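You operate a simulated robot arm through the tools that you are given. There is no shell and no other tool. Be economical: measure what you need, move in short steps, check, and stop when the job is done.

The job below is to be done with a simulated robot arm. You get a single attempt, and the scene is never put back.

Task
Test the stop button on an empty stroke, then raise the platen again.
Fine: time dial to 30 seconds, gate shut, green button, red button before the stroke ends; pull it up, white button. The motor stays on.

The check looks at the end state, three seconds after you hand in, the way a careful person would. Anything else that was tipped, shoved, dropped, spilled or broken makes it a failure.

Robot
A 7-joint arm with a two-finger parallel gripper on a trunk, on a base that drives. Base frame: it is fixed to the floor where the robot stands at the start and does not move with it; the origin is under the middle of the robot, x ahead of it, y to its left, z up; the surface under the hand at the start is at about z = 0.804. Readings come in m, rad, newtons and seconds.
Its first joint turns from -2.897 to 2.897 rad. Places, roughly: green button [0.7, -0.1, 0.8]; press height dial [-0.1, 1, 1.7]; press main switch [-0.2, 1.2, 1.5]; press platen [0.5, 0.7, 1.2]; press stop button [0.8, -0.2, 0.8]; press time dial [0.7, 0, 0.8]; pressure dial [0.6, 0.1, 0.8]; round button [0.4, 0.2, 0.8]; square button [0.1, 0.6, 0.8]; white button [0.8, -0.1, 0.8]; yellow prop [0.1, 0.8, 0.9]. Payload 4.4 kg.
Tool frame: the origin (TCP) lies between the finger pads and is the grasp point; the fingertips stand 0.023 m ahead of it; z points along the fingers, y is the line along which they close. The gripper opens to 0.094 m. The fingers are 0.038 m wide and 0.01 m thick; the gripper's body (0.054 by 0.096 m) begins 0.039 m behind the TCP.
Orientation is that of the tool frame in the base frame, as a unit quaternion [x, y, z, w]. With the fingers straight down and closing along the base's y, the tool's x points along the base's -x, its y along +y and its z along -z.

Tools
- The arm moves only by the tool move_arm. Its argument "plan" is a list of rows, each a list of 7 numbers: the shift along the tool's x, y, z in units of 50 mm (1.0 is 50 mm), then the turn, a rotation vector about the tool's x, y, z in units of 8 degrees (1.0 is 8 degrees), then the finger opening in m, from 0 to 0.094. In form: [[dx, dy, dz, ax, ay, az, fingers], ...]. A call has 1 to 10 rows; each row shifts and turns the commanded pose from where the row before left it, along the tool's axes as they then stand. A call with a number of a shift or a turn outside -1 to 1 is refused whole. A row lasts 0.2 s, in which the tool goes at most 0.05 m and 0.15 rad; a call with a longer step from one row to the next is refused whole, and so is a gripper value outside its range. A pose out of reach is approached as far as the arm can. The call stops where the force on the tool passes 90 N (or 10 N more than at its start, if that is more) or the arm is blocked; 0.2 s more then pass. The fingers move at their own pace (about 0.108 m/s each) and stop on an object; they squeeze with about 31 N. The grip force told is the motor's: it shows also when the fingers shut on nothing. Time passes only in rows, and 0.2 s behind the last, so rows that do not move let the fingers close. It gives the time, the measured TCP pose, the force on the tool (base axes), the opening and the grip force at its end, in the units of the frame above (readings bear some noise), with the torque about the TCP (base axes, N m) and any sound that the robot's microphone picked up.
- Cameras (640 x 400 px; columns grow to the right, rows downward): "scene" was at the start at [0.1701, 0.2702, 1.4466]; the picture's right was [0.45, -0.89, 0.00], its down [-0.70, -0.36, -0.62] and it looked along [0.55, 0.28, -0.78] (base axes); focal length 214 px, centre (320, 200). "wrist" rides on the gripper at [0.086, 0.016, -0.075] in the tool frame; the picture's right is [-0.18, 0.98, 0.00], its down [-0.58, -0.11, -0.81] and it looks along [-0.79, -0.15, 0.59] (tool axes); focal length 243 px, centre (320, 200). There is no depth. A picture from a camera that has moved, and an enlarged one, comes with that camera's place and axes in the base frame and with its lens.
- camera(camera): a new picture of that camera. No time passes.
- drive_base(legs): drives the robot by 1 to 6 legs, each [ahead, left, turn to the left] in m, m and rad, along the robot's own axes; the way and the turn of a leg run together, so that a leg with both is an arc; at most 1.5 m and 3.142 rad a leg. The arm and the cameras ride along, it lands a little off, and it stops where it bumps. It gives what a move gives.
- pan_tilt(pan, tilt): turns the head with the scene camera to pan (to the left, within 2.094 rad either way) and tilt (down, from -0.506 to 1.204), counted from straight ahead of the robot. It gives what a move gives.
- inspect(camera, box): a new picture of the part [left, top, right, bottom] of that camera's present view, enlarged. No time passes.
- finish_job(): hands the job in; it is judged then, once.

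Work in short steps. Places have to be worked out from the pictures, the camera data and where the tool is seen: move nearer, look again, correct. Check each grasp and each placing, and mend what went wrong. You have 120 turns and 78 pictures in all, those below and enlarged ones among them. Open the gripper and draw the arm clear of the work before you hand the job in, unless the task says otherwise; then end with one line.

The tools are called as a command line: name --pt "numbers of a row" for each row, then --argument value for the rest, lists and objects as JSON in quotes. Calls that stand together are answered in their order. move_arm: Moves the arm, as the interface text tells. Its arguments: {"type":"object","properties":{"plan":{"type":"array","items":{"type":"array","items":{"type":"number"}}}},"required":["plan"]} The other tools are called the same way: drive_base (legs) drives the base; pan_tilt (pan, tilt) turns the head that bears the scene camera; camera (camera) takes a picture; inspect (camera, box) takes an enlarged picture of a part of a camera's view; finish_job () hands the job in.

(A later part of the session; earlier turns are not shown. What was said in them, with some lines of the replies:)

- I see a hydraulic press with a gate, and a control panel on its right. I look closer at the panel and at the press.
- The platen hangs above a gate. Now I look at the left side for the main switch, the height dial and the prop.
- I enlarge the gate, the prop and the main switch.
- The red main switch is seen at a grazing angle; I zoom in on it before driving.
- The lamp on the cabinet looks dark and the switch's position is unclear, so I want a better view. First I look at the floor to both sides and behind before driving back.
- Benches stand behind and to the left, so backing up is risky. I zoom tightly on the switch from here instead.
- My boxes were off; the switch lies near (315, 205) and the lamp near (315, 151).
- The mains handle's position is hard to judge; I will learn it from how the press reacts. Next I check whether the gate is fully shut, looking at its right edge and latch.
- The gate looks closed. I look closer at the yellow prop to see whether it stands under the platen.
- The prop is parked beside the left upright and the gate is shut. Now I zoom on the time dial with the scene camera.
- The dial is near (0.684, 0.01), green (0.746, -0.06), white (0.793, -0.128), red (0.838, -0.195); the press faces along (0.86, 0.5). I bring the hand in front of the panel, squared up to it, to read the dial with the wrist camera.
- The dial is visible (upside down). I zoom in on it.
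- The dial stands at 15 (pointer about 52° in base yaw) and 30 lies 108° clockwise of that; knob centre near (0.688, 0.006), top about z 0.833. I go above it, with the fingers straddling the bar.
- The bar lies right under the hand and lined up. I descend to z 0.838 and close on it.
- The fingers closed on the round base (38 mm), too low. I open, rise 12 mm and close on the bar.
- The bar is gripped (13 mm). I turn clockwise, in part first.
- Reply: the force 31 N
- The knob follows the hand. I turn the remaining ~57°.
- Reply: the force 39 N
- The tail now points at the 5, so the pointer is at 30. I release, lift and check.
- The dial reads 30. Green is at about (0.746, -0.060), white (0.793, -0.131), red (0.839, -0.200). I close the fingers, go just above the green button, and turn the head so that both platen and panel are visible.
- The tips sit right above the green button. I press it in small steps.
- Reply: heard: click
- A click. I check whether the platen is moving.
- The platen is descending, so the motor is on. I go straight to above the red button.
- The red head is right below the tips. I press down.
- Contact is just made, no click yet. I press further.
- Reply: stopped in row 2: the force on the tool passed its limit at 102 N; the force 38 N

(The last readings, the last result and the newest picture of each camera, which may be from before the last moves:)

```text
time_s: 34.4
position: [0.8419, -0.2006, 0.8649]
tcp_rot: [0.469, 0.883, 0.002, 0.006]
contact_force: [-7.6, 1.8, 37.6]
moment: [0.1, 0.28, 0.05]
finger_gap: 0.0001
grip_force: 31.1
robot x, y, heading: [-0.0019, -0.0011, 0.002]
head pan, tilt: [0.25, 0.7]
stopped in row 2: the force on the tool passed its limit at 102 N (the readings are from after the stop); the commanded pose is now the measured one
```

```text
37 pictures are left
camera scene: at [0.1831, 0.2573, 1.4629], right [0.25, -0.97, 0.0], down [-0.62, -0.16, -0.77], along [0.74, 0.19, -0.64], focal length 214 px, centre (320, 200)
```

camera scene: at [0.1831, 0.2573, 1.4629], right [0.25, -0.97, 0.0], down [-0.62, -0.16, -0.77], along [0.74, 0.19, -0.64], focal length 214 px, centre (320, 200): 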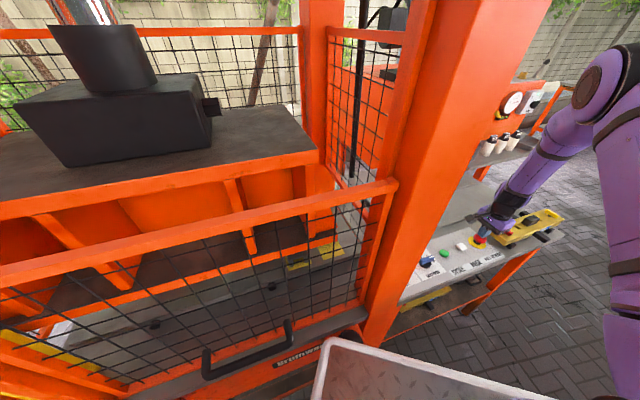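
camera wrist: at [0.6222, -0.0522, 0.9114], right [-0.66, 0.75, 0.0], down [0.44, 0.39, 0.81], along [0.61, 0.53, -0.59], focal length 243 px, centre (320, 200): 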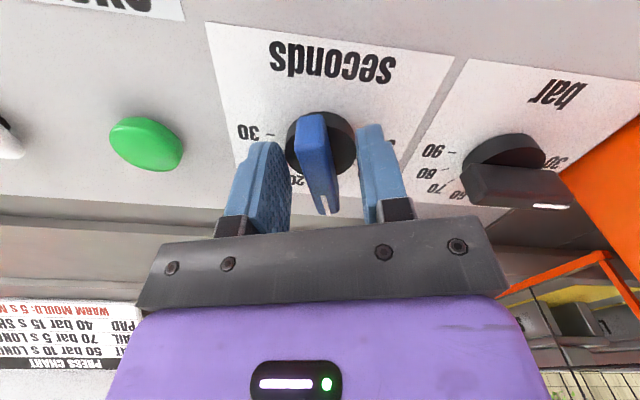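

It is against a hard stop; perhaps it was already pressed in. I rise slightly and compare the platen over time.

move_arm --pt "0 0 -0.8 0 0 0 0"

camera --camera "scene"

inspect --camera "wrist" --box '[160, 0, 480, 240]'

```text
time_s: 34.8
position: [0.8411, -0.1993, 0.8997]
tcp_rot: [0.469, 0.883, 0.002, 0.003]
contact_force: [-1.0, -0.3, -0.3]
moment: [-0.03, 0.03, -0.01]
finger_gap: 0.0003
grip_force: 31.6
robot x, y, heading: [0.0014, -0.0073, -0.002]
head pan, tilt: [0.25, 0.7]
```

```text
36 pictures are left
camera scene: at [0.1856, 0.2568, 1.4627], right [0.25, -0.97, 0.0], down [-0.62, -0.16, -0.76], along [0.74, 0.19, -0.64], focal length 214 px, centre (320, 200)
```

scene: 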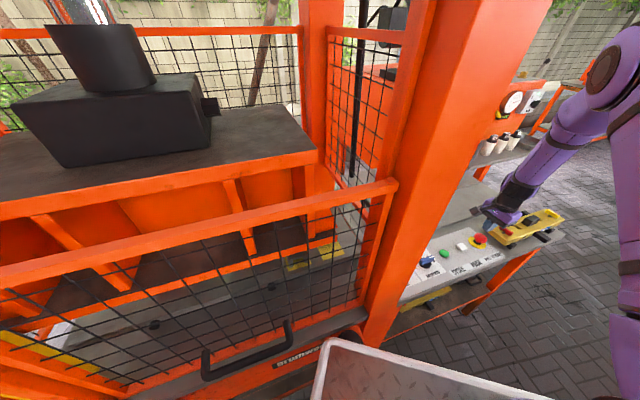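

```text
1.67 times, centred on (320, 120) of wrist
camera zoom: at [0.8055, -0.1187, 0.9736], right [0.92, 0.4, 0.01], down [0.23, -0.54, 0.81], along [0.32, -0.74, -0.59], focal length 404 px, centre (320, 333)
```

zoom: 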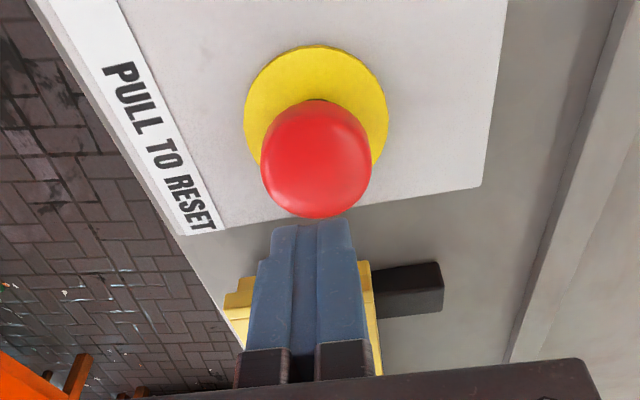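

The red button is latched down and the platen stands still. I check the platen is stopped above the end of its stroke.

inspect --camera "scene" --box '[100, 180, 400, 380]'

```text
2.00 times, centred on (250, 280) of scene
camera zoom: at [0.1856, 0.2568, 1.4627], right [0.25, -0.97, 0.0], down [-0.62, -0.16, -0.76], along [0.74, 0.19, -0.64], focal length 429 px, centre (460, 40)
```

zoom: 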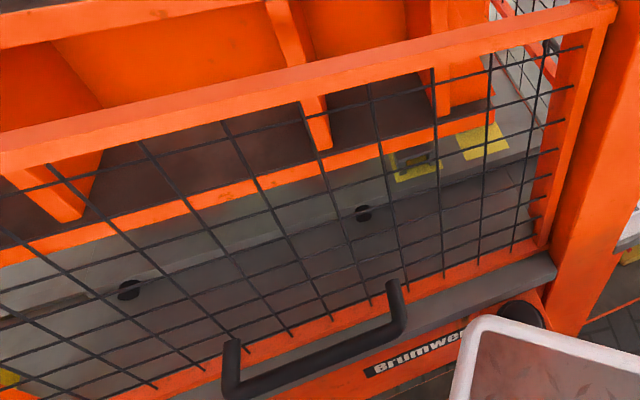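

The platen stopped with clear space below it. Now I open, straddle the red head and grip it.

move_arm --pt "0.04 0 0 0 0 0 0.065" --pt "0 0 0 0 0 0 0.065" --pt "0 0 0.55 0 0 0 0.065" --pt "0 0 0.55 0 0 0 0.065" --pt "0 0 0 0 0 0 0.02" --pt "0 0 0 0 0 0 0.02"

inspect --camera "wrist" --box '[160, 0, 480, 240]'

```text
time_s: 36.2
position: [0.841, -0.1994, 0.8458]
tcp_rot: [0.47, 0.883, 0.001, 0.002]
contact_force: [-10.3, -5.7, -2.2]
moment: [-0.11, 0.22, 0.0]
finger_gap: 0.0408
grip_force: 44.7
robot x, y, heading: [-0.0025, -0.0011, -0.001]
head pan, tilt: [0.25, 0.7]
```

```text
1.67 times, centred on (320, 120) of wrist
camera zoom: at [0.8042, -0.1182, 0.9196], right [0.92, 0.4, 0.01], down [0.23, -0.54, 0.81], along [0.32, -0.74, -0.59], focal length 404 px, centre (320, 333)
```

zoom: 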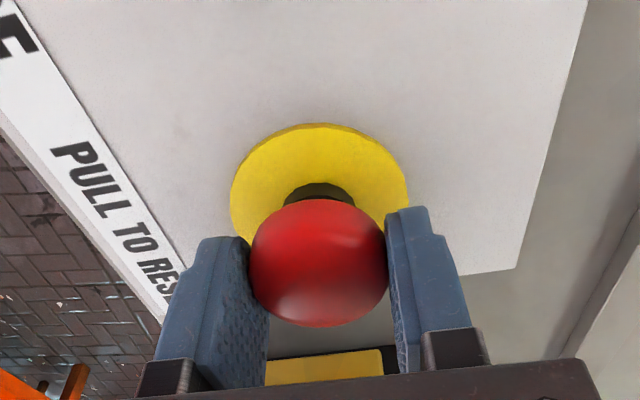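

The head is gripped (41 mm). I pull it up gently.

move_arm --pt "0 0 -0.12 0 0 0 0.02" --pt "0 0 -0.12 0 0 0 0.02" --pt "0 0 -0.12 0 0 0 0.02"

inspect --camera "wrist" --box '[160, 0, 480, 240]'

```text
time_s: 37.0
position: [0.8404, -0.199, 0.8596]
tcp_rot: [0.47, 0.883, 0.001, 0.001]
contact_force: [-11.3, -11.5, -40.8]
moment: [-0.29, 0.04, -0.05]
finger_gap: 0.0405
grip_force: 45.5
robot x, y, heading: [-0.0006, 0.0018, -0.002]
head pan, tilt: [0.25, 0.7]
```

```text
1.67 times, centred on (320, 120) of wrist
camera zoom: at [0.8045, -0.118, 0.9349], right [0.92, 0.4, 0.0], down [0.23, -0.54, 0.81], along [0.32, -0.74, -0.59], focal length 404 px, centre (320, 333)
```

zoom: 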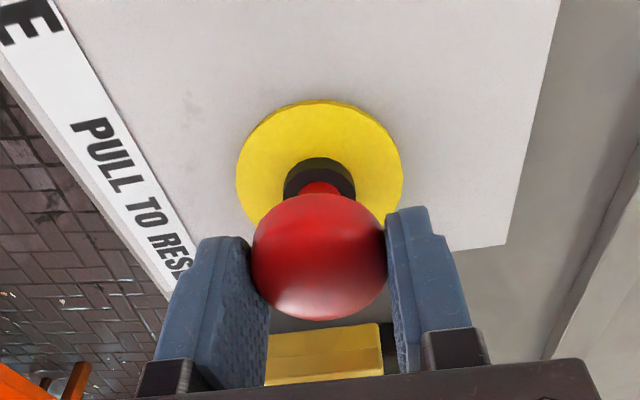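

The head has come up, showing its red stem, and pulls against its upper stop. I release, lift clear, and check that it stays up.

move_arm --pt "0 0 0.06 0 0 0 0.02" --pt "0 0 0 0 0 0 0.065" --pt "0 0 0 0 0 0 0.065" --pt "0 0 -0.8 0 0 0 0.065" --pt "0 0 -0.5 0 0 0 0"

inspect --camera "wrist" --box '[160, 0, 480, 240]'

camera --camera "scene"

```text
time_s: 38.2
position: [0.8397, -0.199, 0.9248]
tcp_rot: [0.469, 0.883, 0.0, 0.003]
contact_force: [0.1, 0.6, -0.2]
moment: [0.03, -0.01, 0.0]
finger_gap: 0.0001
grip_force: 21.7
robot x, y, heading: [-0.0014, 0.0031, 0.002]
head pan, tilt: [0.25, 0.7]
```

```text
1.67 times, centred on (320, 120) of wrist
camera zoom: at [0.8044, -0.1177, 0.9996], right [0.92, 0.4, 0.01], down [0.23, -0.54, 0.81], along [0.33, -0.74, -0.59], focal length 404 px, centre (320, 333)
```

zoom: 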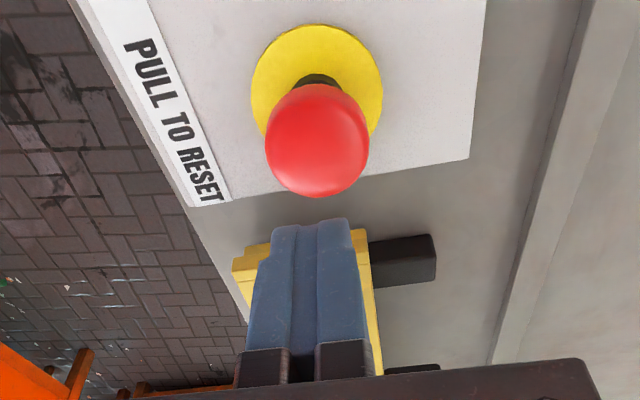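

```text
30 pictures are left
camera scene: at [0.1853, 0.2568, 1.4627], right [0.25, -0.97, 0.0], down [-0.62, -0.16, -0.76], along [0.74, 0.19, -0.64], focal length 214 px, centre (320, 200)
```

scene: 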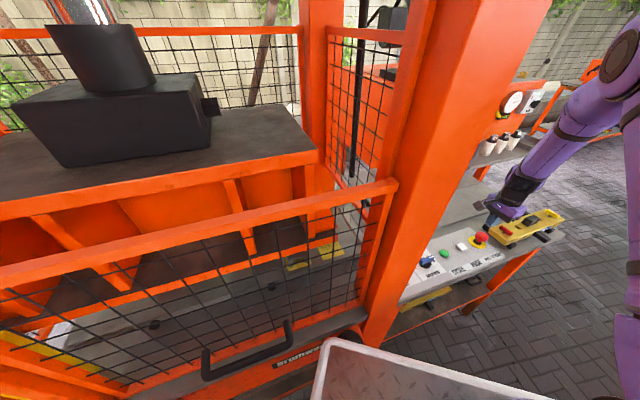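

The stop is reset. I move above the white button.

move_arm --pt "0.83 0 0 0 0 0 0" --pt "0.83 0 0 0 0 0 0" --pt "0 0 0.8 0 0 0 0" --pt "0 0 0.4 0 0 0 0"

inspect --camera "wrist" --box '[160, 0, 480, 240]'

```text
time_s: 39.2
position: [0.7938, -0.1285, 0.8673]
tcp_rot: [0.47, 0.883, 0.002, 0.004]
contact_force: [0.0, 0.1, 0.2]
moment: [0.02, 0.01, 0.03]
finger_gap: 0.0002
grip_force: 31.3
robot x, y, heading: [-0.0011, -0.0023, 0.001]
head pan, tilt: [0.25, 0.7]
```

```text
1.67 times, centred on (320, 120) of wrist
camera zoom: at [0.7575, -0.048, 0.9403], right [0.92, 0.4, 0.01], down [0.23, -0.54, 0.81], along [0.33, -0.74, -0.59], focal length 404 px, centre (320, 333)
```

zoom: 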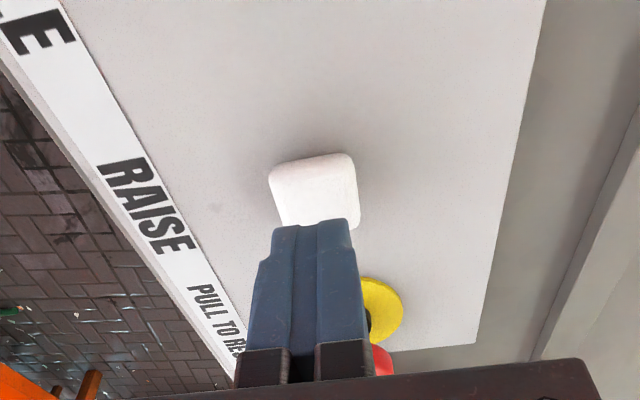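

The tips sit above the white button. I press.

move_arm --pt "0 0 0.4 0 0 0 0" --pt "0 0 0.1 0 0 0 0" --pt "0 0 0.08 0 0 0 0"

camera --camera "scene"

```text
time_s: 40.0
position: [0.7945, -0.1288, 0.8374]
tcp_rot: [0.469, 0.883, 0.001, 0.004]
contact_force: [-3.6, 0.4, 6.0]
moment: [0.09, 0.18, 0.02]
finger_gap: 0.0001
grip_force: 31.4
robot x, y, heading: [0.0018, -0.0, 0.001]
head pan, tilt: [0.25, 0.7]
heard: click
```

```text
28 pictures are left
camera scene: at [0.1846, 0.257, 1.4628], right [0.25, -0.97, 0.0], down [-0.62, -0.16, -0.77], along [0.74, 0.19, -0.64], focal length 214 px, centre (320, 200)
```

scene: 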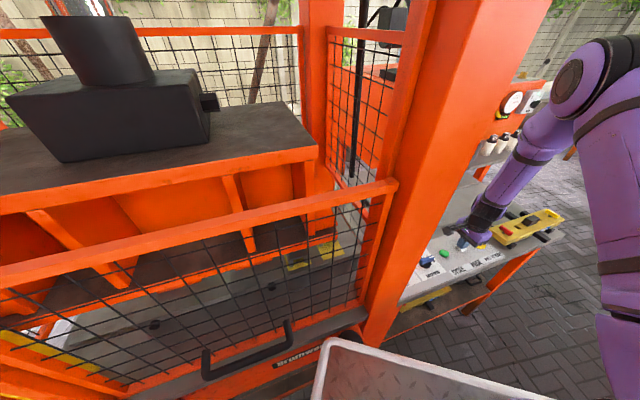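

A click, and the platen begins to rise. I lift off and wait for it to go all the way up.

move_arm --pt "0 0 -0.8 0 0 0 0" --pt "0 0 -0.9 0 0 0 0" --pt "0 0 -0.9 0 0 0 0" --pt "0 0 0 0 0 0 0.05" --pt "0 0 0 0 0 0 0.05" --pt "0 0 0 0 0 0 0.05" --pt "0 0 0 0 0 0 0.05" --pt "0 0 0 0 0 0 0.05" --pt "0 0 0 0 0 0 0.05" --pt "0 0 0 0 0 0 0.05"

camera --camera "scene"

```text
time_s: 42.2
position: [0.7936, -0.1299, 0.9676]
tcp_rot: [0.469, 0.883, 0.0, 0.004]
contact_force: [-0.5, -0.2, 0.2]
moment: [-0.04, 0.0, -0.02]
finger_gap: 0.05
grip_force: 0.0
robot x, y, heading: [0.0014, 0.0004, 0.005]
head pan, tilt: [0.25, 0.7]
```

```text
27 pictures are left
camera scene: at [0.185, 0.2569, 1.4628], right [0.25, -0.97, 0.0], down [-0.62, -0.16, -0.76], along [0.74, 0.19, -0.64], focal length 214 px, centre (320, 200)
```

scene: 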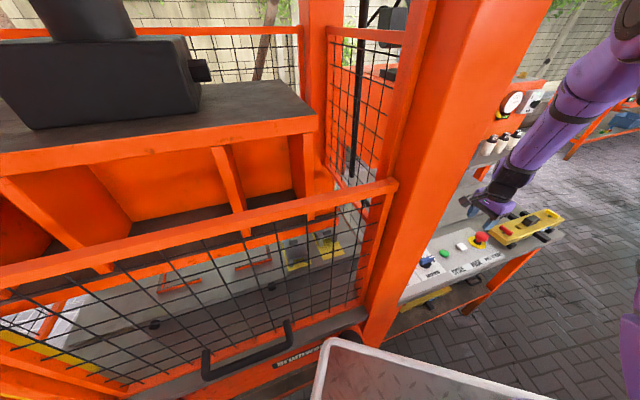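

The platen is back where it started. I raise the arm clear, open the gripper, and check the panel one last time.

move_arm --pt "0 0 -0.9 0 0 0 0.094" --pt "0 0 -0.9 0 0 0 0.094" --pt "0 0 -0.9 0 0 0 0.094" --pt "0 0 0 0 0 0 0.094" --pt "0 0 0 0 0 0 0.094"

camera --camera "scene"

inspect --camera "scene" --box '[400, 190, 540, 300]'

```text
time_s: 43.4
position: [0.793, -0.1311, 1.105]
tcp_rot: [0.469, 0.883, 0.001, 0.004]
contact_force: [0.0, -1.3, -0.3]
moment: [-0.03, 0.01, -0.01]
finger_gap: 0.0939
grip_force: 0.1
robot x, y, heading: [-0.0016, 0.0001, -0.001]
head pan, tilt: [0.25, 0.7]
```

```text
26 pictures are left
camera scene: at [0.185, 0.2569, 1.4628], right [0.25, -0.97, 0.0], down [-0.62, -0.16, -0.76], along [0.74, 0.19, -0.64], focal length 214 px, centre (320, 200)
```

scene: 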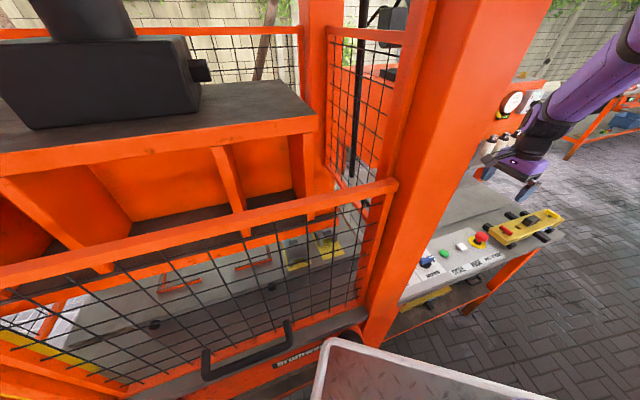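

```text
3.64 times, centred on (470, 245) of scene
camera zoom: at [0.185, 0.2569, 1.4628], right [0.25, -0.97, 0.0], down [-0.62, -0.16, -0.76], along [0.74, 0.19, -0.64], focal length 780 px, centre (-226, 36)
```

zoom: 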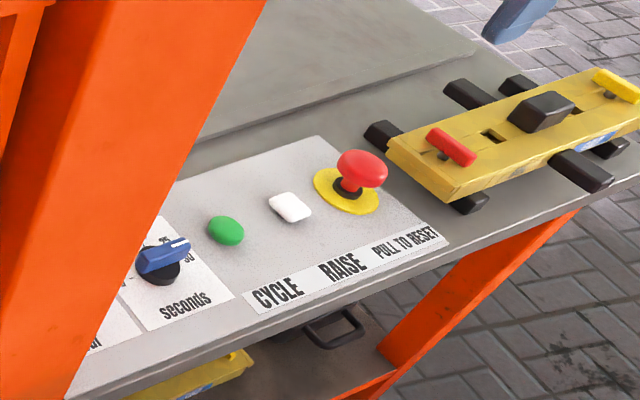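

finish_job

```text
The job is handed in.
```

The stop button works: with the time dial at 30 seconds and the gate shut, I pressed green, and red halted the platen partway down. I then pulled red up and pressed white, and the platen returned to its starting height; I left the motor on and moved the arm clear.
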